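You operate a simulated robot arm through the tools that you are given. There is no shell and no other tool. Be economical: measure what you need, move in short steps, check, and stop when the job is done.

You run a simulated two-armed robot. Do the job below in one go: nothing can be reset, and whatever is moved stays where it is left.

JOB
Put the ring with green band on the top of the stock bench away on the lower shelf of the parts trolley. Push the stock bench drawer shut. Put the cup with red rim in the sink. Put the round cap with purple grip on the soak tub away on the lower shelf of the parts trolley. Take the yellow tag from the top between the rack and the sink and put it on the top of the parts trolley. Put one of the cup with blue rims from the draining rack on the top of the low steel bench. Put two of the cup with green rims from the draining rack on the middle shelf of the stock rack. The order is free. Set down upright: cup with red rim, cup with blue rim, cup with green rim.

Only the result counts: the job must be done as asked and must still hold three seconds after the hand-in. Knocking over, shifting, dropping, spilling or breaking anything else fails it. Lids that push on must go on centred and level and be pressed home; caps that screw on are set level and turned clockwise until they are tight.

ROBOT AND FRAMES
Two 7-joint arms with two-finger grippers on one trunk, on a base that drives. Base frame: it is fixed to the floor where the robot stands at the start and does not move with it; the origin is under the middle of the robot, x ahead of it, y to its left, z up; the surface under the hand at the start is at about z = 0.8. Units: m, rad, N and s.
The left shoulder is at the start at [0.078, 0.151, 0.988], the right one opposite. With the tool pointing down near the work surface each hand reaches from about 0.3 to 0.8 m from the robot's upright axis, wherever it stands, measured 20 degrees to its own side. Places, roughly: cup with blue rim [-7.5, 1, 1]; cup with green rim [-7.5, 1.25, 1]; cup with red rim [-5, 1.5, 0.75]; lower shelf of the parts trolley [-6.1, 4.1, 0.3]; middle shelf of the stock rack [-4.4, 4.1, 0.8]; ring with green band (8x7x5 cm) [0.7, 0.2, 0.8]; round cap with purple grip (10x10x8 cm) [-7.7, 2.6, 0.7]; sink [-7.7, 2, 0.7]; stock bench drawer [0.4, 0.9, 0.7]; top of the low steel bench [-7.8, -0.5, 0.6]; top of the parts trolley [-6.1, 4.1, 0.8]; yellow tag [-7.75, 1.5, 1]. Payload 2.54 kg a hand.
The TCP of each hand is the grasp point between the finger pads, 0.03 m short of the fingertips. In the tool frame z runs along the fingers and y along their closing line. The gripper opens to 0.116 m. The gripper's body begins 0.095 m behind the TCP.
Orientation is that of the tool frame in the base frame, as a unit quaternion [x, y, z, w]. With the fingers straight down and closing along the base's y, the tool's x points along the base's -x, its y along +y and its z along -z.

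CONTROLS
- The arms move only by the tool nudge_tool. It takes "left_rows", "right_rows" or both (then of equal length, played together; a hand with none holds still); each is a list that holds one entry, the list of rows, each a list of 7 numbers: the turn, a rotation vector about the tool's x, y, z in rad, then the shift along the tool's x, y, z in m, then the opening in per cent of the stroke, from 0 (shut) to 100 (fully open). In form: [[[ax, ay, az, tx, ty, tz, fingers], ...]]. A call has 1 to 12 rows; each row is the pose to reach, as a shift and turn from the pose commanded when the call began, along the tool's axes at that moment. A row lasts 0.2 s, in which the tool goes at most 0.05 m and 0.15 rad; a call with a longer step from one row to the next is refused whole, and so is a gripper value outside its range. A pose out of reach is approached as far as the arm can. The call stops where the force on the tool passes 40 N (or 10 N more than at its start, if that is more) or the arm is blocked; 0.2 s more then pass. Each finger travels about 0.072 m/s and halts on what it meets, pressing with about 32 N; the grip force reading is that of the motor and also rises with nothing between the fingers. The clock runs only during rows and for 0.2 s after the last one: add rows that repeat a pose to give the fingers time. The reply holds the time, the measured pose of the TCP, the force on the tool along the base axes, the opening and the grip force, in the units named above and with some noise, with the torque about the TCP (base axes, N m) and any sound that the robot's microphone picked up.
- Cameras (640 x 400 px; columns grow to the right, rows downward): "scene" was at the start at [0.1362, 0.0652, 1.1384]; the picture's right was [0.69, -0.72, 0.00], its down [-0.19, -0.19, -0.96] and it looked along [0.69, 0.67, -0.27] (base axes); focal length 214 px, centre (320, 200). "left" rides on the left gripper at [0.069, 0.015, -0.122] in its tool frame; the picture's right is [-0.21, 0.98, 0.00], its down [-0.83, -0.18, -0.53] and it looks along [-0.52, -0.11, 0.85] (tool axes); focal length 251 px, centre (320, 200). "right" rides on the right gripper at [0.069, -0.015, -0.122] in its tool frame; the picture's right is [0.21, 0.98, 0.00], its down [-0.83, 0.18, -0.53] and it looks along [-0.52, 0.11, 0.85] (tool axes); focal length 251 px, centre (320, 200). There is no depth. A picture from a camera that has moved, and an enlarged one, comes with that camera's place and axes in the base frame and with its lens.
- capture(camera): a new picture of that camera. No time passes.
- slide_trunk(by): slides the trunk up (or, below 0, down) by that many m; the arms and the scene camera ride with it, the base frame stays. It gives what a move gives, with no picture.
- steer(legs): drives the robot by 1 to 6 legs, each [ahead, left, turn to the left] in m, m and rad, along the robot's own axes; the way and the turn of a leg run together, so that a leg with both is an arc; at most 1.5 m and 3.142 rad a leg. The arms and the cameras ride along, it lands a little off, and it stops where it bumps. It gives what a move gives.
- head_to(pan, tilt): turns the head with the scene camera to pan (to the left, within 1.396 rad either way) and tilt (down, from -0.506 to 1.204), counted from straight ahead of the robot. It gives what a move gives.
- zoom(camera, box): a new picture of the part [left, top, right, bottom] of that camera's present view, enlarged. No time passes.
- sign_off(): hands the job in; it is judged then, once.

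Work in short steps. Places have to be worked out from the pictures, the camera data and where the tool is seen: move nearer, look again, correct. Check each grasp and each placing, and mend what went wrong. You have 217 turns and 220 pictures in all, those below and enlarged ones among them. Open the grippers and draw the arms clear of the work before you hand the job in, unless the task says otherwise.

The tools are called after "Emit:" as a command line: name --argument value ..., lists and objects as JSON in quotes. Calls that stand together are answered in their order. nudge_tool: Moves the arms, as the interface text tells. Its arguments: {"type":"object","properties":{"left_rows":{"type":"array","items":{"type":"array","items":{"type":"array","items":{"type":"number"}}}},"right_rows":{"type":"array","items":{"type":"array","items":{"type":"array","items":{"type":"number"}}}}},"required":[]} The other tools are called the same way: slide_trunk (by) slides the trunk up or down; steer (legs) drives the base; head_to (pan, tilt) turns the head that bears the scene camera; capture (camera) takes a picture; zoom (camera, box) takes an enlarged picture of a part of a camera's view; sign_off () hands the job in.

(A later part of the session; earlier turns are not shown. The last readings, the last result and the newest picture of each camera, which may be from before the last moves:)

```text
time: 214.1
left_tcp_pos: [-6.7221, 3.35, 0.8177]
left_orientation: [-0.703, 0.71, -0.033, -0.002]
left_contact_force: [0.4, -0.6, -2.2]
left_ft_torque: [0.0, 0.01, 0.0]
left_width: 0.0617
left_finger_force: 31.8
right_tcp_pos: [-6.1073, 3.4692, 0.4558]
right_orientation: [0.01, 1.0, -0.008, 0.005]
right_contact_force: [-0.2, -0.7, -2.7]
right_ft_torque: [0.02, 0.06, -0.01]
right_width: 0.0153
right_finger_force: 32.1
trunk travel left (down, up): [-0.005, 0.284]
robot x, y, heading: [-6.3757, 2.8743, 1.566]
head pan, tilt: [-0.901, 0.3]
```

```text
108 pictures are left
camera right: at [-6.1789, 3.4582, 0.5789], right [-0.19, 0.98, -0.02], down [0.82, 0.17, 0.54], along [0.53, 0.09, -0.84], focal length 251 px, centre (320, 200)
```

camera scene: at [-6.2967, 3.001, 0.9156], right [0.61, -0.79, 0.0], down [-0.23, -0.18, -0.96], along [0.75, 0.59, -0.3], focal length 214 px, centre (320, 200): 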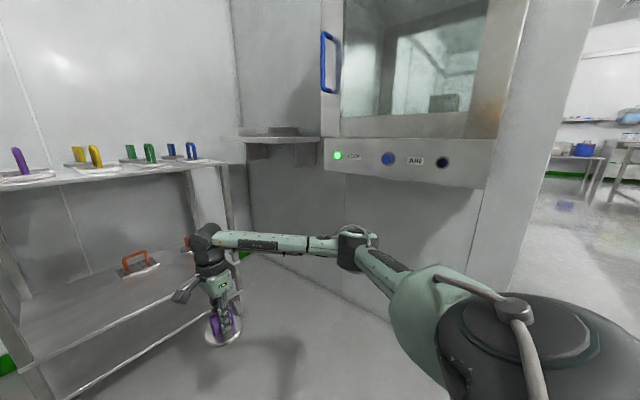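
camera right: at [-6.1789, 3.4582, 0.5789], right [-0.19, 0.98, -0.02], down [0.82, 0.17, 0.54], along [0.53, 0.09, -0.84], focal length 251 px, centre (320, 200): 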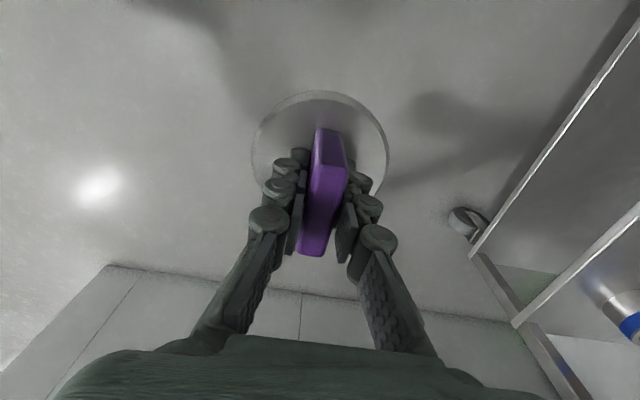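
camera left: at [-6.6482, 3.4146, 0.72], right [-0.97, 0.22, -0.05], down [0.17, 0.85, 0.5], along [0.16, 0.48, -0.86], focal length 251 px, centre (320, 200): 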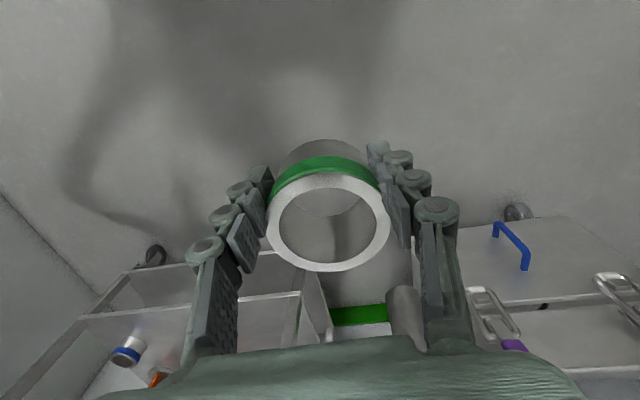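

Good. The vacuum's hose stands at about (−6.7, 3.96), so I draw the left hand back further before driving in.

Emit:
nudge_tool --left_rows '[[[0, 0, 0, 0.03, 0, -0.02, 15], [0, 0, 0, 0.06, 0, -0.04, 15], [0, 0, 0, 0.09, 0, -0.06, 15], [0, 0, 0, 0.12, 0, -0.08, 15]]]'

Emit:
steer --legs '[[0.3, -0.02, 0]]'

Emit:
head_to --pan -0.2 --tilt 0.4

Emit:
capture --camera "scene"

Emit:
capture --camera "right"

```text
time: 215.1
left_tcp_pos: [-6.7313, 3.2379, 0.8936]
left_orientation: [-0.706, 0.707, -0.051, -0.007]
left_contact_force: [0.2, 0.3, -2.9]
left_ft_torque: [-0.06, 0.0, -0.01]
left_width: 0.0616
left_finger_force: 32.4
right_tcp_pos: [-6.1085, 3.4694, 0.4581]
right_orientation: [0.009, 1.0, -0.009, 0.006]
right_contact_force: [-0.1, 0.9, -2.9]
right_ft_torque: [-0.02, -0.02, 0.0]
right_width: 0.0154
right_finger_force: 31.0
trunk travel left (down, up): [-0.005, 0.284]
robot x, y, heading: [-6.3693, 2.8737, 1.562]
head pan, tilt: [-0.901, 0.3]
```

```text
time: 217.1
left_tcp_pos: [-6.7112, 3.5348, 0.8946]
left_orientation: [0.708, -0.704, 0.048, 0.005]
left_contact_force: [-0.2, -0.5, -1.8]
left_ft_torque: [-0.04, 0.0, -0.02]
left_width: 0.0617
left_finger_force: 31.6
right_tcp_pos: [-6.0912, 3.7717, 0.4576]
right_orientation: [0.005, 1.0, -0.01, 0.006]
right_contact_force: [1.2, -0.8, -3.6]
right_ft_torque: [-0.03, -0.03, -0.01]
right_width: 0.0156
right_finger_force: 32.1
trunk travel left (down, up): [-0.005, 0.284]
robot x, y, heading: [-6.3541, 3.1739, 1.573]
head pan, tilt: [-0.901, 0.3]
```

```text
time: 218.2
left_tcp_pos: [-6.712, 3.5361, 0.8973]
left_orientation: [0.708, -0.704, 0.046, 0.003]
left_contact_force: [0.1, -0.3, -2.0]
left_ft_torque: [-0.05, -0.04, 0.01]
left_width: 0.0615
left_finger_force: 32.5
right_tcp_pos: [-6.0917, 3.7696, 0.4583]
right_orientation: [0.005, 1.0, -0.008, 0.006]
right_contact_force: [-0.7, 0.7, -3.0]
right_ft_torque: [0.04, 0.03, -0.02]
right_width: 0.0154
right_finger_force: 32.1
trunk travel left (down, up): [-0.005, 0.284]
robot x, y, heading: [-6.3527, 3.1787, 1.569]
head pan, tilt: [-0.201, 0.4]
```

```text
107 pictures are left
camera scene: at [-6.2995, 3.3187, 0.893], right [0.83, -0.55, 0.0], down [-0.29, -0.43, -0.85], along [0.47, 0.71, -0.52], focal length 214 px, centre (320, 200)
```

scene: 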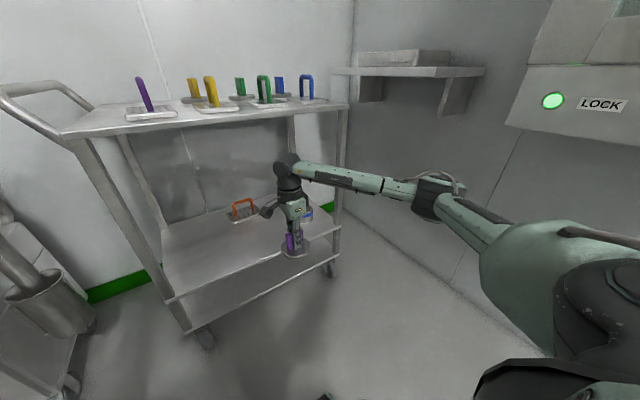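

```text
106 pictures are left
camera right: at [-6.1625, 3.7599, 0.5796], right [-0.2, 0.98, -0.02], down [0.82, 0.18, 0.54], along [0.53, 0.09, -0.84], focal length 251 px, centre (320, 200)
```

right: 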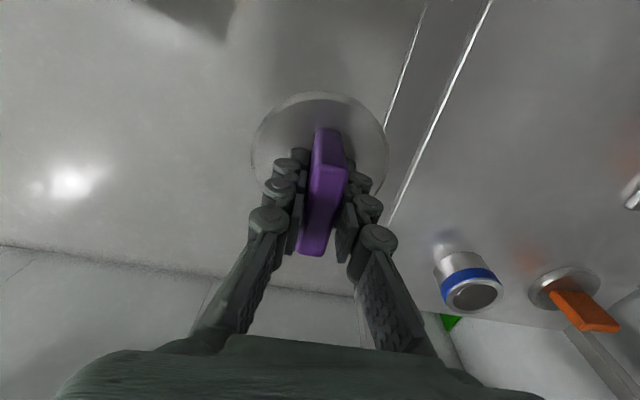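

Drive another 0.22 m in, so the cap is over the shelf at y≈3.99.

Emit:
steer --legs '[[0.22, 0, 0]]'

Emit:
capture --camera "scene"

Emit:
capture --camera "right"

Emit:
capture --camera "left"

```text
time: 219.8
left_tcp_pos: [-6.7109, 3.7534, 0.8943]
left_orientation: [0.707, -0.706, 0.049, 0.003]
left_contact_force: [0.0, 0.2, -2.5]
left_ft_torque: [-0.04, -0.08, 0.01]
left_width: 0.0616
left_finger_force: 32.1
right_tcp_pos: [-6.0888, 3.9878, 0.457]
right_orientation: [0.007, 1.0, -0.009, 0.005]
right_contact_force: [1.4, 0.2, -1.5]
right_ft_torque: [0.0, 0.0, -0.03]
right_width: 0.0155
right_finger_force: 31.8
trunk travel left (down, up): [-0.005, 0.284]
robot x, y, heading: [-6.3492, 3.3935, 1.57]
head pan, tilt: [-0.201, 0.4]
```

```text
105 pictures are left
camera scene: at [-6.2997, 3.537, 0.892], right [0.84, -0.55, 0.0], down [-0.29, -0.44, -0.85], along [0.46, 0.71, -0.53], focal length 214 px, centre (320, 200)
```

scene: 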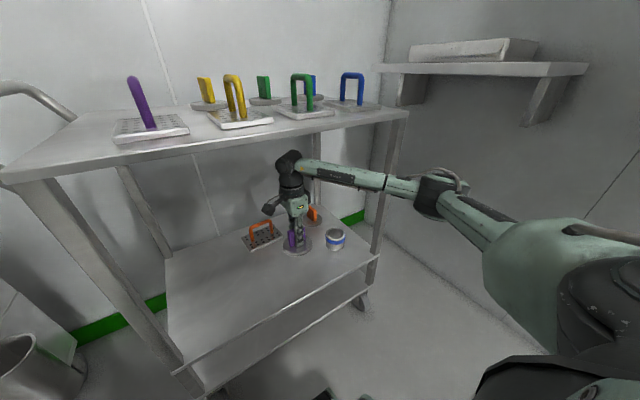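

```text
104 pictures are left
camera right: at [-6.1603, 3.9774, 0.5795], right [-0.2, 0.98, -0.02], down [0.82, 0.18, 0.54], along [0.53, 0.09, -0.84], focal length 251 px, centre (320, 200)
```

right: 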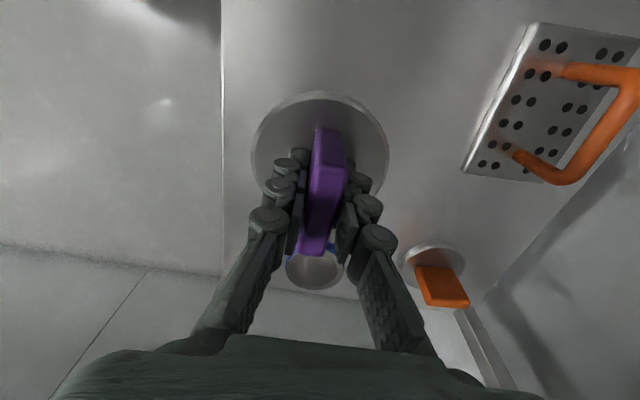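

```text
103 pictures are left
camera left: at [-6.7334, 3.6946, 1.0202], right [-0.97, 0.21, -0.08], down [0.15, 0.86, 0.48], along [0.17, 0.46, -0.87], focal length 251 px, centre (320, 200)
```

left: 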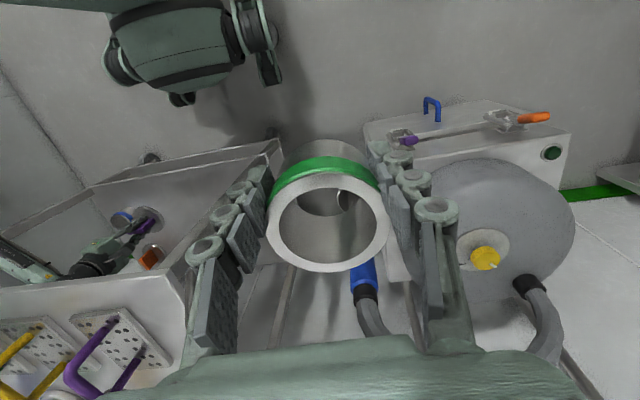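

Lower to just above contact.

Emit:
nudge_tool --right_rows '[[[0, 0, 0, 0, 0, 0.03, 0], [0, 0, 0, 0, 0, 0.05, 0], [0, 0, 0, 0, 0, 0.063, 0]]]'

Emit:
nudge_tool --right_rows '[[[0, 0, 0, 0, 0, 0.004, 0], [0, 0, 0, 0, 0, 0.008, 0]]]'

Emit:
capture --camera "right"

Emit:
zoom --camera "scene" --box '[220, 140, 380, 280]'

```text
time: 220.7
left_tcp_pos: [-6.7125, 3.7534, 0.8944]
left_orientation: [0.708, -0.705, 0.05, 0.002]
left_contact_force: [0.0, 0.1, -1.5]
left_ft_torque: [-0.05, 0.0, 0.03]
left_width: 0.0617
left_finger_force: 32.2
right_tcp_pos: [-6.0903, 3.9896, 0.394]
right_orientation: [0.007, 1.0, -0.008, 0.006]
right_contact_force: [-0.9, 0.4, -2.2]
right_ft_torque: [0.03, 0.02, 0.03]
right_width: 0.0156
right_finger_force: 32.0
trunk travel left (down, up): [-0.005, 0.284]
robot x, y, heading: [-6.3505, 3.3935, 1.568]
head pan, tilt: [-0.201, 0.4]
```

```text
time: 221.2
left_tcp_pos: [-6.711, 3.7553, 0.8949]
left_orientation: [0.708, -0.705, 0.049, 0.002]
left_contact_force: [0.4, 0.2, -2.3]
left_ft_torque: [-0.05, -0.03, -0.01]
left_width: 0.0614
left_finger_force: 32.0
right_tcp_pos: [-6.0883, 3.9874, 0.3884]
right_orientation: [0.007, 1.0, -0.008, 0.007]
right_contact_force: [0.3, 0.2, -3.1]
right_ft_torque: [0.0, 0.03, -0.02]
right_width: 0.0153
right_finger_force: 32.4
trunk travel left (down, up): [-0.005, 0.284]
robot x, y, heading: [-6.3495, 3.3965, 1.565]
head pan, tilt: [-0.201, 0.4]
```

```text
102 pictures are left
camera right: at [-6.1602, 3.9769, 0.5092], right [-0.2, 0.98, -0.02], down [0.82, 0.18, 0.54], along [0.53, 0.09, -0.84], focal length 251 px, centre (320, 200)
```

right: 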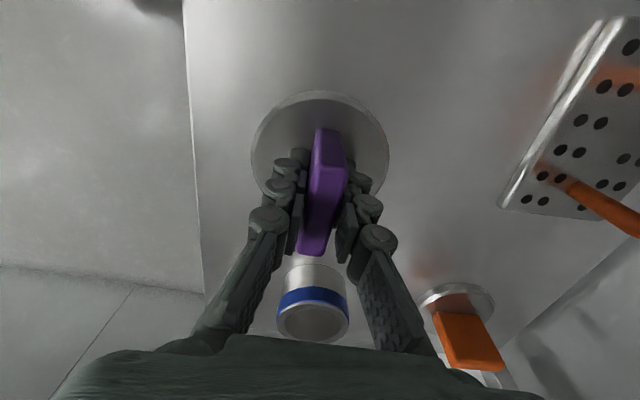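

```text
2.86 times, centred on (300, 210) of scene
camera zoom: at [-6.299, 3.5369, 0.8929], right [0.83, -0.55, 0.0], down [-0.29, -0.43, -0.85], along [0.47, 0.71, -0.52], focal length 613 px, centre (377, 171)
```

zoom: 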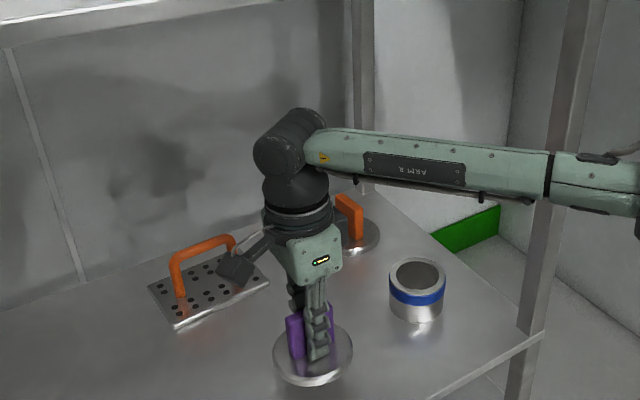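

Emit:
nudge_tool --right_rows '[[[0, 0, 0, 0, 0, 0.004, 0], [0, 0, 0, 0, 0, 0.008, 0], [0, 0, 0, 0, 0, 0.012, 0]]]'

Emit:
nudge_tool --right_rows '[[[0, 0, 0, 0, 0, 0.004, 0], [0, 0, 0, 0, 0, 0.008, 0]]]'

```text
time: 222.1
left_tcp_pos: [-6.7119, 3.7543, 0.895]
left_orientation: [0.707, -0.706, 0.049, 0.003]
left_contact_force: [0.6, 0.1, -2.4]
left_ft_torque: [-0.04, -0.03, 0.0]
left_width: 0.0616
left_finger_force: 31.7
right_tcp_pos: [-6.0893, 3.987, 0.3751]
right_orientation: [0.007, 1.0, -0.009, 0.006]
right_contact_force: [-0.8, -0.4, -2.8]
right_ft_torque: [-0.04, 0.0, -0.04]
right_width: 0.0154
right_finger_force: 32.5
trunk travel left (down, up): [-0.005, 0.284]
robot x, y, heading: [-6.3528, 3.3944, 1.568]
head pan, tilt: [-0.201, 0.4]
```

```text
time: 222.7
left_tcp_pos: [-6.7115, 3.7544, 0.8947]
left_orientation: [0.707, -0.706, 0.049, 0.004]
left_contact_force: [0.0, -1.2, -2.8]
left_ft_torque: [-0.04, 0.0, 0.0]
left_width: 0.0619
left_finger_force: 32.4
right_tcp_pos: [-6.0886, 3.9855, 0.3666]
right_orientation: [0.006, 1.0, -0.008, 0.006]
right_contact_force: [-0.3, 0.4, -3.2]
right_ft_torque: [0.0, -0.03, 0.0]
right_width: 0.0155
right_finger_force: 32.2
trunk travel left (down, up): [-0.005, 0.284]
robot x, y, heading: [-6.3496, 3.3975, 1.57]
head pan, tilt: [-0.201, 0.4]
```

Emit:
nudge_tool --right_rows '[[[0, 0, 0, 0, 0, 0.003, 0], [0, 0, 0, 0, 0, 0.006, 0]]]'

Emit:
nudge_tool --right_rows '[[[0, 0, 0, 0, 0, 0.003, 0], [0, 0, 0, 0, 0, 0.006, 0]]]'

Emit:
capture --camera "right"

Emit:
zoom --camera "scene" --box '[220, 140, 380, 280]'

```text
time: 223.2
left_tcp_pos: [-6.7125, 3.7537, 0.8954]
left_orientation: [0.707, -0.706, 0.049, 0.004]
left_contact_force: [0.1, 0.0, -1.6]
left_ft_torque: [-0.06, -0.01, -0.02]
left_width: 0.0618
left_finger_force: 31.8
right_tcp_pos: [-6.0871, 3.9869, 0.3609]
right_orientation: [0.007, 1.0, -0.009, 0.006]
right_contact_force: [0.6, -0.1, -2.7]
right_ft_torque: [0.03, 0.02, 0.0]
right_width: 0.0155
right_finger_force: 31.9
trunk travel left (down, up): [-0.005, 0.284]
robot x, y, heading: [-6.3528, 3.3918, 1.566]
head pan, tilt: [-0.201, 0.4]
```

```text
time: 223.8
left_tcp_pos: [-6.7109, 3.7532, 0.8963]
left_orientation: [0.707, -0.705, 0.047, 0.002]
left_contact_force: [0.1, -0.3, -1.8]
left_ft_torque: [-0.04, 0.02, 0.03]
left_width: 0.0619
left_finger_force: 32.4
right_tcp_pos: [-6.088, 3.9877, 0.3588]
right_orientation: [0.008, 1.0, -0.007, 0.006]
right_contact_force: [5.8, -10.8, 19.7]
right_ft_torque: [-0.1, 0.67, 0.3]
right_width: 0.0152
right_finger_force: 32.0
trunk travel left (down, up): [-0.005, 0.284]
robot x, y, heading: [-6.3487, 3.3904, 1.571]
head pan, tilt: [-0.201, 0.4]
```

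```text
100 pictures are left
camera right: at [-6.1594, 3.976, 0.4807], right [-0.2, 0.98, -0.02], down [0.82, 0.18, 0.54], along [0.53, 0.1, -0.84], focal length 251 px, centre (320, 200)
```

right: 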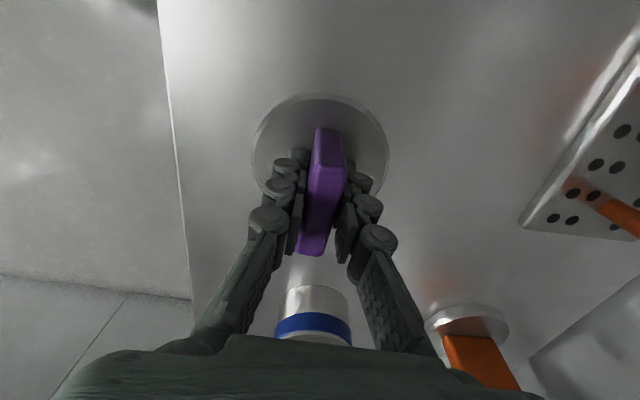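

```text
2.86 times, centred on (300, 210) of scene
camera zoom: at [-6.2996, 3.5353, 0.8933], right [0.83, -0.55, 0.0], down [-0.29, -0.44, -0.85], along [0.47, 0.71, -0.52], focal length 613 px, centre (377, 171)
```

zoom: 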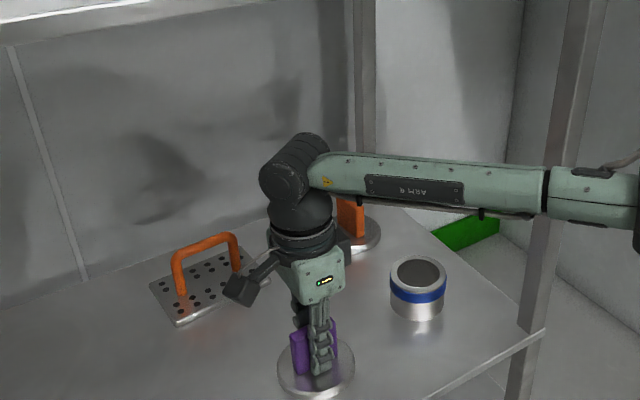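

Contact. Release the cap with a small opening and raise the hand.

Emit:
nudge_tool --right_rows '[[[0, 0, 0, 0, 0, -0.001, 0], [0, 0, 0, 0, 0, -0.001, 25], [0, 0, 0, 0, 0, -0.001, 45], [0, 0, 0, 0, 0, -0.001, 45]]]'

Emit:
nudge_tool --right_rows '[[[0, 0, 0, 0, 0, -0.03, 45], [0, 0, 0, 0, 0, -0.07, 45], [0, 0, 0, 0, 0, -0.1, 45]]]'

Emit:
capture --camera "right"

```text
time: 224.8
left_tcp_pos: [-6.7111, 3.7539, 0.8957]
left_orientation: [0.707, -0.705, 0.047, 0.002]
left_contact_force: [-0.2, 0.2, -2.4]
left_ft_torque: [-0.07, 0.0, 0.01]
left_width: 0.0618
left_finger_force: 31.4
right_tcp_pos: [-6.0901, 3.9871, 0.3574]
right_orientation: [0.007, 1.0, -0.008, 0.006]
right_contact_force: [-0.1, 0.0, 4.6]
right_ft_torque: [-0.02, 0.07, 0.04]
right_width: 0.0531
right_finger_force: 2.5
trunk travel left (down, up): [-0.005, 0.284]
robot x, y, heading: [-6.3504, 3.3938, 1.563]
head pan, tilt: [-0.201, 0.4]
```

```text
time: 225.7
left_tcp_pos: [-6.7118, 3.7536, 0.8947]
left_orientation: [0.707, -0.705, 0.049, 0.002]
left_contact_force: [0.6, -0.1, -2.1]
left_ft_torque: [-0.02, -0.01, 0.01]
left_width: 0.0617
left_finger_force: 31.3
right_tcp_pos: [-6.0891, 3.9913, 0.4563]
right_orientation: [0.007, 1.0, -0.009, 0.006]
right_contact_force: [0.2, -0.1, -0.3]
right_ft_torque: [0.01, 0.0, 0.0]
right_width: 0.052
right_finger_force: 0.0
trunk travel left (down, up): [-0.005, 0.284]
robot x, y, heading: [-6.3489, 3.3943, 1.567]
head pan, tilt: [-0.201, 0.4]
```

```text
98 pictures are left
camera right: at [-6.16, 3.9793, 0.5781], right [-0.2, 0.98, -0.02], down [0.82, 0.18, 0.54], along [0.53, 0.09, -0.84], focal length 251 px, centre (320, 200)
```

right: 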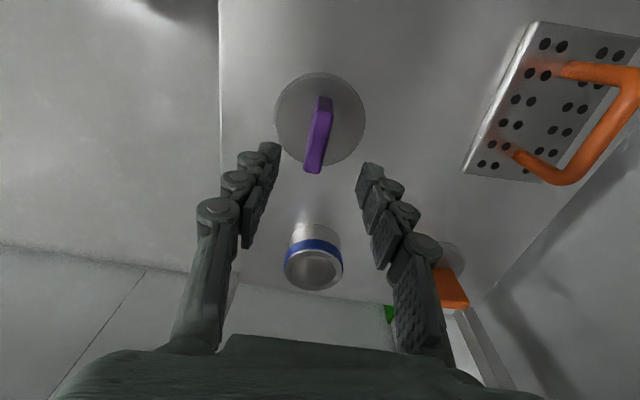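

Cap is standing on the lower shelf. Back straight out.

Emit:
steer --legs '[[-0.52, 0, 0]]'

Emit:
nudge_tool --left_rows '[[[0, 0, 0, -0.03, -0.01, 0.03, 15], [0, 0, 0, -0.06, -0.02, 0.06, 15], [0, 0, 0, -0.09, -0.04, 0.09, 15], [0, 0, 0, -0.12, -0.06, 0.12, 15], [0, 0, 0, -0.15, -0.08, 0.15, 15], [0, 0, 0, -0.18, -0.1, 0.18, 15], [0, 0, 0, -0.21, -0.12, 0.21, 15], [0, 0, 0, -0.23, -0.14, 0.25, 15], [0, 0, 0, -0.23, -0.16, 0.29, 15], [0, 0, 0, -0.23, -0.17, 0.33, 15], [0, 0, 0, -0.23, -0.18, 0.37, 15], [0, 0, 0, -0.23, -0.19, 0.41, 15]]]'

Emit:
capture --camera "left"

Emit:
capture --camera "scene"

```text
time: 228.7
left_tcp_pos: [-6.7106, 3.2426, 0.8955]
left_orientation: [-0.701, 0.712, -0.049, -0.003]
left_contact_force: [0.6, 0.3, -2.2]
left_ft_torque: [-0.08, -0.02, 0.03]
left_width: 0.0616
left_finger_force: 32.1
right_tcp_pos: [-6.0836, 3.4703, 0.4559]
right_orientation: [0.016, 1.0, -0.009, 0.006]
right_contact_force: [0.7, -0.8, 0.2]
right_ft_torque: [0.01, 0.0, -0.01]
right_width: 0.0522
right_finger_force: 0.2
trunk travel left (down, up): [-0.005, 0.284]
robot x, y, heading: [-6.3581, 2.8753, 1.553]
head pan, tilt: [-0.201, 0.4]
```

```text
time: 231.3
left_tcp_pos: [-6.5528, 3.4892, 0.4749]
left_orientation: [-0.701, 0.712, -0.05, -0.002]
left_contact_force: [0.5, 0.7, -0.8]
left_ft_torque: [-0.05, 0.01, -0.02]
left_width: 0.0616
left_finger_force: 31.8
left hand out of reach, approached as far as the arm can: row 8, 9, 10, 11, 12
right_tcp_pos: [-6.0844, 3.4706, 0.456]
right_orientation: [0.016, 1.0, -0.01, 0.006]
right_contact_force: [-1.1, 0.5, 0.1]
right_ft_torque: [0.03, -0.02, 0.01]
right_width: 0.0522
right_finger_force: 0.2
trunk travel left (down, up): [-0.005, 0.284]
robot x, y, heading: [-6.36, 2.8749, 1.558]
head pan, tilt: [-0.201, 0.4]
```

```text
97 pictures are left
camera left: at [-6.5757, 3.4299, 0.5999], right [-0.97, 0.23, -0.08], down [0.16, 0.86, 0.48], along [0.18, 0.46, -0.87], focal length 251 px, centre (320, 200)
```

left: 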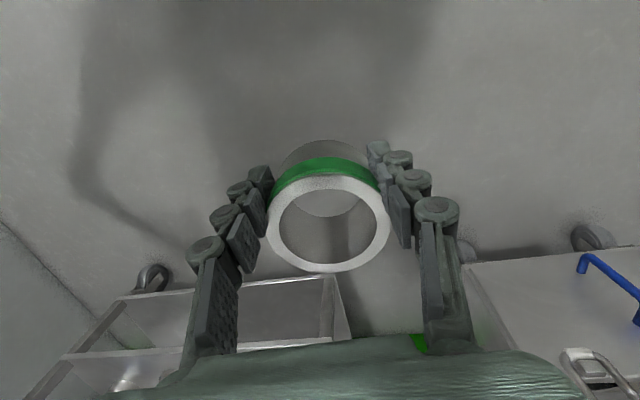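

```text
96 pictures are left
camera scene: at [-6.3332, 3.0355, 0.9063], right [0.98, -0.22, 0.0], down [-0.09, -0.38, -0.92], along [0.2, 0.9, -0.39], focal length 214 px, centre (320, 200)
```

scene: 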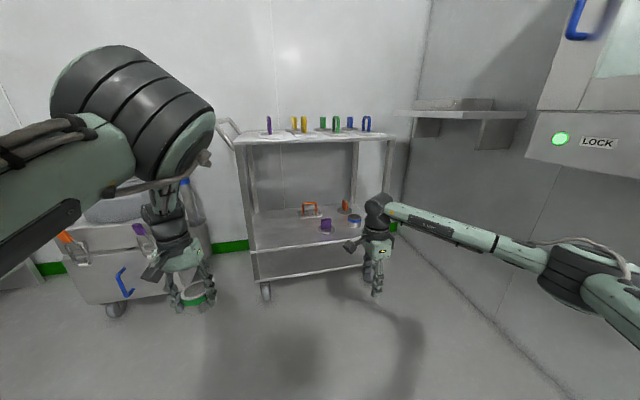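

The machine's underside is at about z≈0.78, so a low right elbow passes below it. I draw the right hand back low, level the ring hand, and then check.

Emit:
nudge_tool --right_rows '[[[0, 0, 0, 0, -0.03, 0, 45], [0, 0, 0, 0, -0.06, 0, 45], [0, 0, 0, 0, -0.09, 0, 45], [0, 0, 0, 0.02, -0.12, 0, 45], [0, 0, 0, 0.04, -0.15, 0, 45], [0, 0, 0, 0.06, -0.17, 0, 45]]]' --left_rows '[[[-0.02, -0.02, 0, 0, 0, 0, 15], [-0.04, -0.04, 0, 0, 0, 0, 15], [-0.068, -0.073, 0, 0, 0, 0, 15], [-0.068, -0.073, 0, 0, 0, 0, 15], [-0.068, -0.073, 0, 0, 0, 0, 15], [-0.068, -0.073, 0, 0, 0, 0, 15]]]'

Emit:
head_to --pan -0.7 --tilt 0.3

Emit:
capture --camera "scene"

```text
time: 232.7
left_tcp_pos: [-6.569, 3.5039, 0.4748]
left_orientation: [-0.702, 0.712, 0.0, -0.001]
left_contact_force: [0.0, 0.6, -3.1]
left_ft_torque: [-0.03, -0.03, 0.01]
left_width: 0.0616
left_finger_force: 31.7
left hand out of reach, approached as far as the arm can: row 1, 2, 3, 4, 5, 6
right_tcp_pos: [-6.1515, 3.3002, 0.4572]
right_orientation: [0.016, 1.0, -0.008, 0.006]
right_contact_force: [-0.6, 0.2, -1.3]
right_ft_torque: [0.03, 0.03, 0.02]
right_width: 0.0521
right_finger_force: 0.0
trunk travel left (down, up): [-0.005, 0.284]
robot x, y, heading: [-6.3562, 2.875, 1.551]
head pan, tilt: [-0.201, 0.4]
```

```text
time: 233.6
left_tcp_pos: [-6.5707, 3.5036, 0.4753]
left_orientation: [-0.702, 0.712, -0.001, -0.001]
left_contact_force: [-0.8, 0.6, -3.0]
left_ft_torque: [-0.08, 0.0, 0.02]
left_width: 0.0619
left_finger_force: 31.4
right_tcp_pos: [-6.151, 3.3, 0.4556]
right_orientation: [0.016, 1.0, -0.01, 0.006]
right_contact_force: [0.0, -0.6, 0.1]
right_ft_torque: [-0.01, -0.01, 0.05]
right_width: 0.0522
right_finger_force: 0.0
trunk travel left (down, up): [-0.005, 0.284]
robot x, y, heading: [-6.3576, 2.8783, 1.554]
head pan, tilt: [-0.7, 0.3]
```

```text
95 pictures are left
camera scene: at [-6.292, 3.0153, 0.9156], right [0.75, -0.66, 0.0], down [-0.19, -0.22, -0.96], along [0.63, 0.72, -0.3], focal length 214 px, centre (320, 200)
```

scene: 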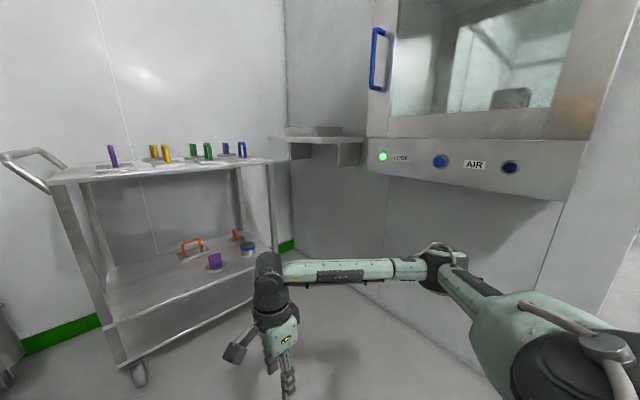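

The left forearm comes from too high to slip under the trolley top. Extending that arm lowers its elbow: I move the left hand further forward and down to z≈0.39, and the right hand a little further back.

Emit:
nudge_tool --left_rows '[[[0, 0, 0, -0.02, 0, 0.02, 15], [0, 0, 0, -0.04, 0, 0.04, 15], [0, 0, 0, -0.06, 0, 0.06, 15], [0, 0, 0, -0.075, 0, 0.08, 15], [0, 0, 0, -0.085, 0, 0.085, 15]]]' --right_rows '[[[0, 0, 0, 0, -0.01, 0, 45], [0, 0, 0, 0, -0.02, 0, 45], [0, 0, 0, 0, -0.03, 0, 45], [0, 0, 0, 0, -0.04, 0, 45], [0, 0, 0, 0, -0.05, 0, 45]]]'

Emit:
head_to --pan 0.6 --tilt 0.4

Emit:
capture --camera "scene"

Emit:
capture --camera "right"

```text
time: 234.8
left_tcp_pos: [-6.5703, 3.5889, 0.3913]
left_orientation: [-0.702, 0.712, 0.001, -0.001]
left_contact_force: [0.0, -0.2, -2.1]
left_ft_torque: [-0.06, 0.0, -0.01]
left_width: 0.0616
left_finger_force: 31.9
right_tcp_pos: [-6.1511, 3.2518, 0.46]
right_orientation: [0.015, 1.0, -0.007, 0.006]
right_contact_force: [-0.3, -0.3, 0.1]
right_ft_torque: [0.0, 0.01, 0.04]
right_width: 0.0522
right_finger_force: 0.0
trunk travel left (down, up): [-0.005, 0.284]
robot x, y, heading: [-6.3544, 2.8717, 1.551]
head pan, tilt: [-0.7, 0.3]
```

```text
time: 236.3
left_tcp_pos: [-6.5704, 3.5884, 0.3903]
left_orientation: [-0.702, 0.712, 0.001, -0.001]
left_contact_force: [0.3, 0.1, -2.3]
left_ft_torque: [-0.07, 0.0, 0.0]
left_width: 0.062
left_finger_force: 32.4
right_tcp_pos: [-6.1516, 3.2505, 0.4582]
right_orientation: [0.016, 1.0, -0.008, 0.006]
right_contact_force: [-1.0, -0.1, 0.4]
right_ft_torque: [0.02, 0.0, -0.01]
right_width: 0.0523
right_finger_force: 0.0
trunk travel left (down, up): [-0.005, 0.284]
robot x, y, heading: [-6.3556, 2.8776, 1.55]
head pan, tilt: [0.6, 0.4]
```

```text
94 pictures are left
camera scene: at [-6.4043, 3.0225, 0.9064], right [0.84, 0.55, 0.0], down [0.21, -0.33, -0.92], along [-0.5, 0.77, -0.39], focal length 214 px, centre (320, 200)
```

scene: 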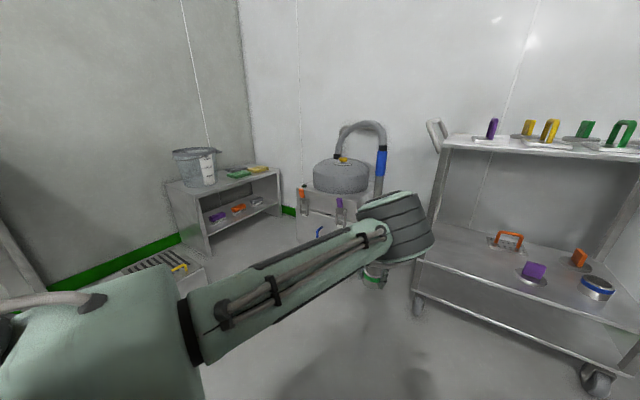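

```text
93 pictures are left
camera right: at [-6.2226, 3.2411, 0.5807], right [-0.18, 0.98, -0.02], down [0.82, 0.16, 0.54], along [0.53, 0.08, -0.84], focal length 251 px, centre (320, 200)
```

right: 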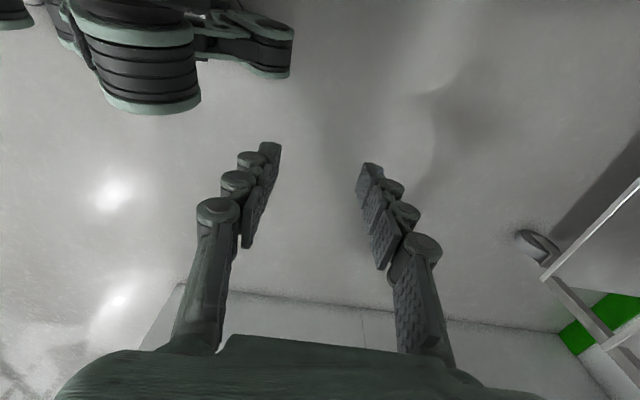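

The left elbow is now about z≈0.70. Slide the base 0.26 m right, then look.

Emit:
steer --legs '[[0, -0.26, 0.02]]'

Emit:
capture --camera "left"

```text
time: 239.4
left_tcp_pos: [-6.3119, 3.5814, 0.3887]
left_orientation: [0.708, -0.707, -0.002, 0.001]
left_contact_force: [1.0, -0.4, -2.1]
left_ft_torque: [-0.03, 0.01, 0.0]
left_width: 0.0617
left_finger_force: 32.0
right_tcp_pos: [-5.8881, 3.252, 0.4589]
right_orientation: [0.007, 1.0, -0.01, 0.006]
right_contact_force: [-0.3, 0.7, -0.4]
right_ft_torque: [0.0, 0.01, -0.04]
right_width: 0.0522
right_finger_force: 0.0
trunk travel left (down, up): [-0.005, 0.284]
robot x, y, heading: [-6.0882, 2.8747, 1.564]
head pan, tilt: [0.6, 0.4]
```

```text
92 pictures are left
camera left: at [-6.3257, 3.5125, 0.5128], right [-0.98, 0.21, 0.0], down [0.18, 0.83, 0.53], along [0.11, 0.52, -0.85], focal length 251 px, centre (320, 200)
```

left: 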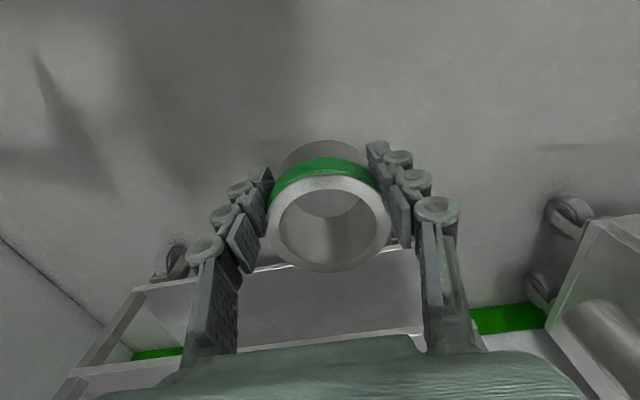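

Good alignment. Drive forward 0.41 m under the top shelf.

Emit:
steer --legs '[[0.25, -0.015, 0]]'

Emit:
steer --legs '[[0.16, 0, 0]]'

Emit:
capture --camera "left"

Emit:
capture --camera "scene"

```text
time: 241.3
left_tcp_pos: [-6.2977, 3.835, 0.3906]
left_orientation: [0.708, -0.706, -0.002, 0.001]
left_contact_force: [0.5, 0.2, -2.3]
left_ft_torque: [-0.07, -0.02, -0.02]
left_width: 0.0617
left_finger_force: 32.2
right_tcp_pos: [-5.8739, 3.5051, 0.4575]
right_orientation: [0.008, 1.0, -0.008, 0.006]
right_contact_force: [-0.5, -0.5, 1.0]
right_ft_torque: [-0.03, -0.01, 0.01]
right_width: 0.0524
right_finger_force: 0.0
trunk travel left (down, up): [-0.005, 0.284]
robot x, y, heading: [-6.0713, 3.127, 1.571]
head pan, tilt: [0.6, 0.4]
```

```text
time: 242.7
left_tcp_pos: [-6.2974, 3.9946, 0.3904]
left_orientation: [0.708, -0.706, -0.001, 0.001]
left_contact_force: [0.3, 0.2, -1.9]
left_ft_torque: [-0.01, -0.01, -0.02]
left_width: 0.0618
left_finger_force: 31.8
right_tcp_pos: [-5.8717, 3.6655, 0.4592]
right_orientation: [0.007, 1.0, -0.008, 0.006]
right_contact_force: [-0.3, -0.5, -0.1]
right_ft_torque: [0.0, -0.02, 0.0]
right_width: 0.052
right_finger_force: 0.1
trunk travel left (down, up): [-0.005, 0.284]
robot x, y, heading: [-6.072, 3.2892, 1.569]
head pan, tilt: [0.6, 0.4]
```

```text
91 pictures are left
camera left: at [-6.3104, 3.9254, 0.5129], right [-0.98, 0.21, 0.0], down [0.18, 0.83, 0.53], along [0.11, 0.52, -0.85], focal length 251 px, centre (320, 200)
```

left: 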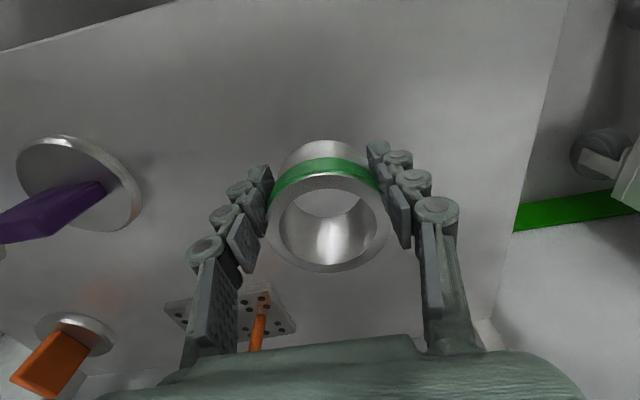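

```text
90 pictures are left
camera scene: at [-6.1214, 3.4318, 0.9064], right [0.83, 0.56, 0.0], down [0.22, -0.32, -0.92], along [-0.52, 0.76, -0.39], focal length 214 px, centre (320, 200)
```

scene: 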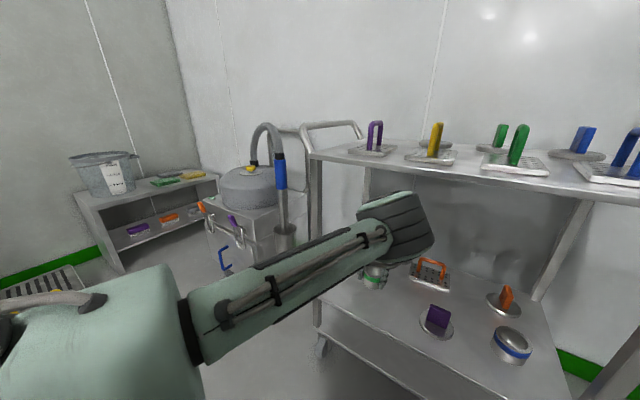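

Inside and clear. Lower the ring in steps until it touches.

Emit:
nudge_tool --left_rows '[[[0, 0, 0, 0, 0, 0.015, 15], [0, 0, 0, 0, 0, 0.03, 15], [0, 0, 0, 0, 0, 0.04, 15]]]'

Emit:
nudge_tool --left_rows '[[[0, 0, 0, 0, 0, 0.004, 15], [0, 0, 0, 0, 0, 0.008, 15]]]'

Emit:
nudge_tool --left_rows '[[[0, 0, 0, 0, 0, 0.003, 15], [0, 0, 0, 0, 0, 0.006, 15]]]'

```text
time: 243.5
left_tcp_pos: [-6.2959, 3.993, 0.3556]
left_orientation: [0.708, -0.706, -0.002, 0.0]
left_contact_force: [2.0, -11.8, 17.8]
left_ft_torque: [-0.15, -0.18, -0.05]
left_width: 0.0618
left_finger_force: 31.9
right_tcp_pos: [-5.8729, 3.6647, 0.4603]
right_orientation: [0.007, 1.0, -0.007, 0.007]
right_contact_force: [0.5, 0.3, -0.3]
right_ft_torque: [0.01, 0.03, -0.01]
right_width: 0.0524
right_finger_force: 0.1
trunk travel left (down, up): [-0.005, 0.284]
robot x, y, heading: [-6.0691, 3.288, 1.569]
head pan, tilt: [0.6, 0.4]
```

```text
time: 244.1
left_tcp_pos: [-6.2961, 3.9968, 0.3475]
left_orientation: [0.708, -0.706, -0.005, -0.001]
left_contact_force: [3.9, -1.4, 23.6]
left_ft_torque: [0.08, -0.16, -0.04]
left_width: 0.0618
left_finger_force: 32.0
right_tcp_pos: [-5.8723, 3.6648, 0.4596]
right_orientation: [0.008, 1.0, -0.007, 0.005]
right_contact_force: [-0.5, 0.3, 0.0]
right_ft_torque: [0.02, 0.02, 0.01]
right_width: 0.0523
right_finger_force: 0.0
trunk travel left (down, up): [-0.005, 0.284]
robot x, y, heading: [-6.0711, 3.2872, 1.571]
head pan, tilt: [0.6, 0.4]
```

```text
time: 244.7
left_tcp_pos: [-6.2967, 3.996, 0.3429]
left_orientation: [0.708, -0.707, -0.006, -0.001]
left_contact_force: [3.7, 2.2, 30.0]
left_ft_torque: [-0.04, -0.46, -0.32]
left_width: 0.0618
left_finger_force: 32.3
right_tcp_pos: [-5.872, 3.6644, 0.46]
right_orientation: [0.007, 1.0, -0.006, 0.006]
right_contact_force: [-0.4, 0.1, 0.3]
right_ft_torque: [-0.02, 0.02, -0.02]
right_width: 0.0522
right_finger_force: 0.0
trunk travel left (down, up): [-0.005, 0.284]
robot x, y, heading: [-6.0692, 3.2837, 1.567]
head pan, tilt: [0.6, 0.4]
```

It's pressed flat on the shelf. Ease up and open.

Emit:
nudge_tool --left_rows '[[[0, 0, 0, 0, 0, -0.005, 15], [0, 0, 0, 0, 0, -0.005, 60], [0, 0, 0, 0, 0, -0.005, 85], [0, 0, 0, 0, 0, -0.005, 85]]]'

Emit:
nudge_tool --left_rows '[[[0, 0, 0, 0, 0, -0.02, 85], [0, 0, 0, 0, 0, -0.04, 85], [0, 0, 0, 0, 0, -0.065, 85]]]'

Emit:
capture --camera "left"

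```text
time: 245.7
left_tcp_pos: [-6.2973, 3.9928, 0.3419]
left_orientation: [0.709, -0.706, -0.001, 0.003]
left_contact_force: [-0.5, -0.4, -0.4]
left_ft_torque: [-0.01, 0.01, 0.0]
left_width: 0.0985
left_finger_force: 0.0
right_tcp_pos: [-5.8715, 3.6665, 0.4581]
right_orientation: [0.006, 1.0, -0.009, 0.006]
right_contact_force: [0.2, -0.5, -1.0]
right_ft_torque: [-0.02, 0.01, -0.01]
right_width: 0.052
right_finger_force: 0.0
trunk travel left (down, up): [-0.005, 0.284]
robot x, y, heading: [-6.0758, 3.2898, 1.568]
head pan, tilt: [0.6, 0.4]
```

```text
time: 246.5
left_tcp_pos: [-6.2965, 3.9939, 0.4065]
left_orientation: [0.708, -0.706, -0.002, 0.001]
left_contact_force: [0.1, -0.1, -0.7]
left_ft_torque: [0.01, 0.0, 0.01]
left_width: 0.099
left_finger_force: 0.1
right_tcp_pos: [-5.8722, 3.6647, 0.4596]
right_orientation: [0.007, 1.0, -0.008, 0.007]
right_contact_force: [-0.9, 0.4, 0.9]
right_ft_torque: [-0.02, -0.04, 0.03]
right_width: 0.0522
right_finger_force: 0.1
trunk travel left (down, up): [-0.005, 0.284]
robot x, y, heading: [-6.0732, 3.2852, 1.563]
head pan, tilt: [0.6, 0.4]
```

```text
89 pictures are left
camera left: at [-6.31, 3.9252, 0.5287], right [-0.98, 0.21, 0.0], down [0.18, 0.83, 0.53], along [0.11, 0.52, -0.85], focal length 251 px, centre (320, 200)
```

left: 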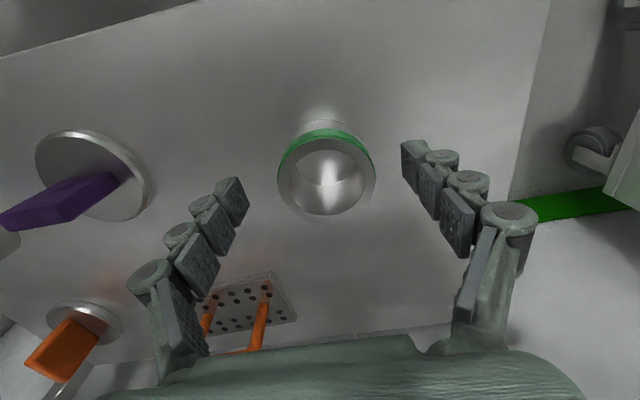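

The ring stands on the lower shelf. Back out, slide left away from the machine, then raise the trunk.

Emit:
steer --legs '[[-0.55, 0, 0], [0, 0.35, 0]]'

Emit:
slide_trunk --by 0.28

Emit:
nudge_tool --right_rows '[[[0, 0, 0, 0, 0.02, -0.04, 80], [0, 0, 0, 0, 0.04, -0.08, 100], [0, 0, 0, 0, 0.06, -0.12, 100], [0, 0, 0, 0, 0.08, -0.16, 100], [0, 0, 0, 0, 0.08, -0.2, 100], [0, 0, 0, 0, 0.08, -0.24, 100], [0, 0, 0, 0, 0.08, -0.28, 100], [0, 0, 0, 0, 0.08, -0.32, 100]]]' --left_rows '[[[0, 0, 0, 0.02, 0.02, -0.03, 85], [0, 0, 0, 0.04, 0.04, -0.07, 100], [0, 0, 0, 0.07, 0.06, -0.1, 100], [0, 0, 0, 0.09, 0.08, -0.14, 100], [0, 0, 0, 0.11, 0.1, -0.18, 100], [0, 0, 0, 0.13, 0.1, -0.22, 100], [0, 0, 0, 0.14, 0.1, -0.26, 100], [0, 0, 0, 0.15, 0.1, -0.3, 100]]]'

```text
time: 253.3
left_tcp_pos: [-6.644, 3.4474, 0.4062]
left_orientation: [-0.704, 0.71, 0.002, -0.002]
left_contact_force: [-0.5, 0.6, 0.1]
left_ft_torque: [0.0, 0.0, 0.03]
left_width: 0.0986
left_finger_force: 0.0
right_tcp_pos: [-6.2236, 3.1141, 0.4582]
right_orientation: [0.012, 1.0, -0.008, 0.006]
right_contact_force: [-0.6, 0.0, -0.7]
right_ft_torque: [-0.02, -0.02, -0.02]
right_width: 0.052
right_finger_force: 0.1
trunk travel left (down, up): [-0.005, 0.284]
robot x, y, heading: [-6.4275, 2.7387, 1.561]
head pan, tilt: [0.6, 0.4]
```

```text
time: 256.1
left_tcp_pos: [-6.6439, 3.448, 0.6851]
left_orientation: [-0.704, 0.71, 0.001, -0.001]
left_contact_force: [-0.5, 0.3, 0.5]
left_ft_torque: [-0.01, 0.04, 0.02]
left_width: 0.0984
left_finger_force: 0.1
right_tcp_pos: [-6.2248, 3.1149, 0.7386]
right_orientation: [0.011, 1.0, -0.008, 0.006]
right_contact_force: [0.2, 0.2, 0.3]
right_ft_torque: [0.02, 0.03, -0.01]
right_width: 0.052
right_finger_force: 0.0
trunk travel left (down, up): [-0.285, 0.004]
robot x, y, heading: [-6.4316, 2.74, 1.56]
head pan, tilt: [0.6, 0.4]
```

```text
time: 257.9
left_tcp_pos: [-6.7447, 3.2979, 0.9871]
left_orientation: [-0.704, 0.71, 0.002, 0.0]
left_contact_force: [-0.2, 0.1, 0.3]
left_ft_torque: [0.07, -0.03, 0.03]
left_width: 0.1159
left_finger_force: 0.0
right_tcp_pos: [-6.2253, 3.2017, 1.0558]
right_orientation: [0.014, 1.0, -0.007, 0.006]
right_contact_force: [-0.1, 0.5, 0.4]
right_ft_torque: [0.03, 0.0, -0.03]
right_width: 0.116
right_finger_force: 0.0
trunk travel left (down, up): [-0.285, 0.004]
robot x, y, heading: [-6.4273, 2.7395, 1.56]
head pan, tilt: [0.6, 0.4]
```

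Turn to face the sink unit and slide along towards the rack end.

Emit:
steer --legs '[[0, 0, 1.58], [0, 1.3, 0], [0.3, 0, 0]]'

Emit:
head_to --pan 0.1 --tilt 0.5

Emit:
capture --camera "scene"

```text
time: 276.0
left_tcp_pos: [-7.3314, 1.1607, 0.9861]
left_orientation: [1.0, -0.018, 0.0, 0.002]
left_contact_force: [0.7, -0.1, -0.5]
left_ft_torque: [0.01, -0.05, 0.0]
left_width: 0.1161
left_finger_force: 0.1
right_tcp_pos: [-7.2198, 1.6778, 1.0559]
right_orientation: [-0.688, 0.726, -0.002, 0.011]
right_contact_force: [0.2, 0.5, -0.1]
right_ft_torque: [0.0, -0.01, -0.03]
right_width: 0.1159
right_finger_force: 0.0
trunk travel left (down, up): [-0.285, 0.004]
robot x, y, heading: [-6.76, 1.4638, 3.099]
head pan, tilt: [0.6, 0.4]
```

```text
time: 277.0
left_tcp_pos: [-7.3305, 1.1613, 0.9866]
left_orientation: [1.0, -0.018, -0.001, 0.002]
left_contact_force: [-0.8, 1.2, -0.4]
left_ft_torque: [-0.01, 0.01, 0.0]
left_width: 0.1162
left_finger_force: 0.1
right_tcp_pos: [-7.2199, 1.677, 1.0553]
right_orientation: [-0.688, 0.726, -0.001, 0.009]
right_contact_force: [-1.0, -0.1, -0.3]
right_ft_torque: [0.0, -0.02, 0.0]
right_width: 0.116
right_finger_force: 0.0
trunk travel left (down, up): [-0.285, 0.004]
robot x, y, heading: [-6.7629, 1.4619, 3.1]
head pan, tilt: [0.099, 0.499]
```

```text
88 pictures are left
camera scene: at [-6.9198, 1.4614, 1.1773], right [-0.06, 1.0, 0.0], down [0.48, 0.03, -0.88], along [-0.88, -0.05, -0.48], focal length 214 px, centre (320, 200)
```

scene: 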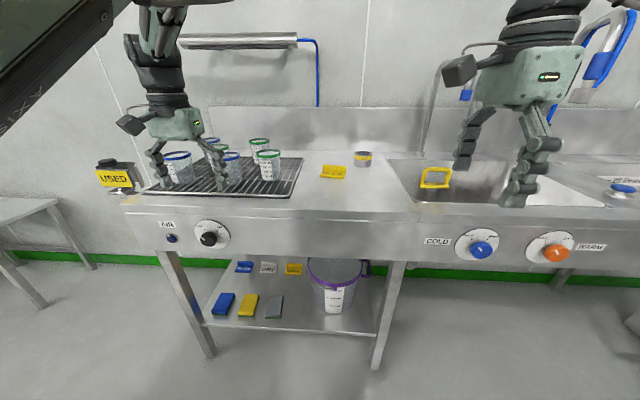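

Raise the left hand to clear the cups; look closely at the rack and the tag.

Emit:
nudge_tool --left_rows '[[[0, 0, 0, 0, 0, -0.04, 100], [0, 0, 0, 0.02, 0, -0.08, 100], [0, 0, 0, 0.04, 0, -0.12, 100]]]'

Emit:
zoom --camera "scene" --box '[130, 120, 310, 210]'

Emit:
zoom --camera "scene" --box '[290, 140, 390, 200]'

```text
time: 277.8
left_tcp_pos: [-7.2896, 1.1591, 1.1027]
left_orientation: [1.0, -0.017, 0.002, -0.001]
left_contact_force: [0.2, -0.6, 0.0]
left_ft_torque: [0.02, 0.01, -0.01]
left_width: 0.1159
left_finger_force: 0.1
right_tcp_pos: [-7.2198, 1.6774, 1.0564]
right_orientation: [-0.688, 0.725, -0.002, 0.009]
right_contact_force: [0.5, -0.5, -0.6]
right_ft_torque: [0.03, 0.03, 0.0]
right_width: 0.1157
right_finger_force: 0.0
trunk travel left (down, up): [-0.285, 0.004]
robot x, y, heading: [-6.7599, 1.4643, 3.102]
head pan, tilt: [0.099, 0.499]
```

```text
3.56 times, centred on (220, 165) of scene
camera zoom: at [-6.9197, 1.4598, 1.1788], right [-0.07, 1.0, 0.0], down [0.46, 0.04, -0.89], along [-0.88, -0.07, -0.46], focal length 763 px, centre (676, 324)
```

zoom: 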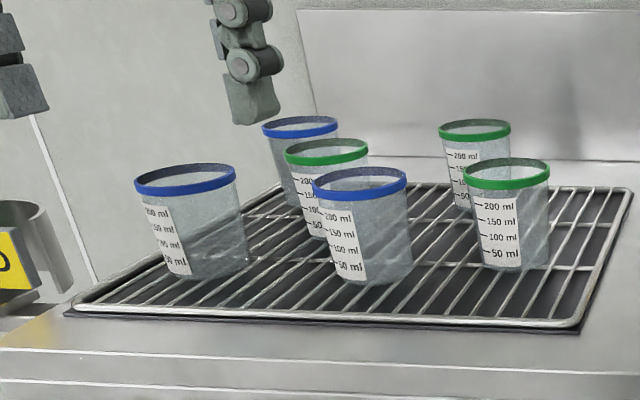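

```text
6.40 times, centred on (340, 170) of scene
camera zoom: at [-6.9197, 1.4598, 1.1788], right [-0.07, 1.0, 0.0], down [0.46, 0.04, -0.89], along [-0.88, -0.07, -0.46], focal length 1373 px, centre (192, 392)
```

zoom: 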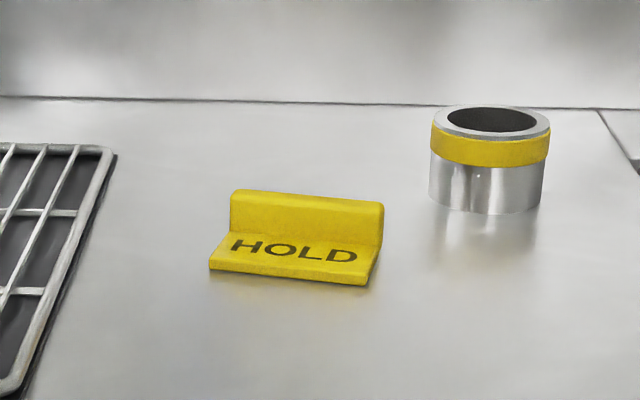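

The tag's upright flange is at about (−7.727, 1.467), top z≈0.896, running along y; the right hand already closes along x. Drive nearer: 0.24 m ahead, 0.09 m left.

Emit:
steer --legs '[[0.24, 0.09, 0.04]]'

Emit:
nudge_tool --right_rows '[[[0, 0, 0, 0, 0.03, 0, 60], [0, 0, 0, 0.02, 0.06, 0, 40], [0, 0, 0, 0.04, 0.09, 0, 40], [0, 0, 0, 0.06, 0.12, 0, 40], [0, 0, 0, 0.08, 0.15, 0, 40], [0, 0, 0, 0.1, 0.18, 0, 40], [0, 0, 0, 0.11, 0.21, 0, 40], [0, 0, 0, 0.12, 0.24, 0, 40]]]'

Emit:
capture --camera "right"

```text
time: 279.6
left_tcp_pos: [-7.5142, 1.0529, 1.104]
left_orientation: [1.0, 0.004, 0.0, -0.001]
left_contact_force: [-0.2, -0.6, 0.5]
left_ft_torque: [0.0, -0.07, 0.0]
left_width: 0.1159
left_finger_force: 0.0
right_tcp_pos: [-7.4672, 1.5734, 1.0565]
right_orientation: [-0.704, 0.71, -0.001, 0.01]
right_contact_force: [-0.7, -0.1, 0.2]
right_ft_torque: [-0.01, -0.04, -0.01]
right_width: 0.1161
right_finger_force: 0.1
trunk travel left (down, up): [-0.285, 0.004]
robot x, y, heading: [-7.0004, 1.3789, -3.142]
head pan, tilt: [0.099, 0.499]
```

```text
time: 281.4
left_tcp_pos: [-7.5137, 1.0502, 1.1028]
left_orientation: [1.0, 0.005, 0.0, -0.001]
left_contact_force: [0.6, -0.6, -0.1]
left_ft_torque: [0.07, 0.0, 0.02]
left_width: 0.1162
left_finger_force: 0.0
right_tcp_pos: [-7.7064, 1.4528, 1.0523]
right_orientation: [-0.703, 0.711, 0.001, 0.012]
right_contact_force: [-0.2, -0.7, 0.4]
right_ft_torque: [-0.03, -0.02, 0.0]
right_width: 0.0464
right_finger_force: 0.1
trunk travel left (down, up): [-0.285, 0.004]
robot x, y, heading: [-7.0011, 1.3791, -3.139]
head pan, tilt: [0.099, 0.499]
```

```text
85 pictures are left
camera right: at [-7.6945, 1.3838, 1.1755], right [-0.98, -0.2, -0.02], down [-0.18, 0.82, 0.55], along [-0.1, 0.54, -0.84], focal length 251 px, centre (320, 200)
```

right: 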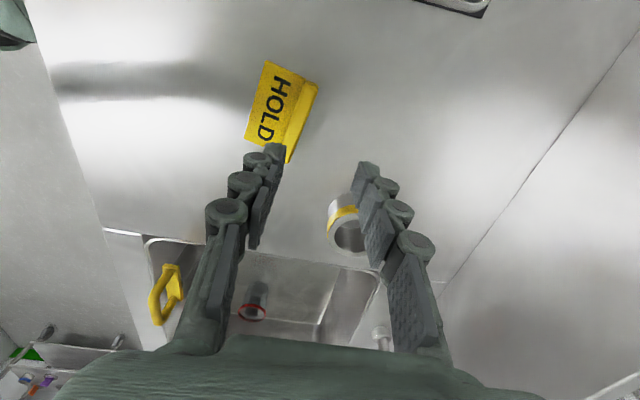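

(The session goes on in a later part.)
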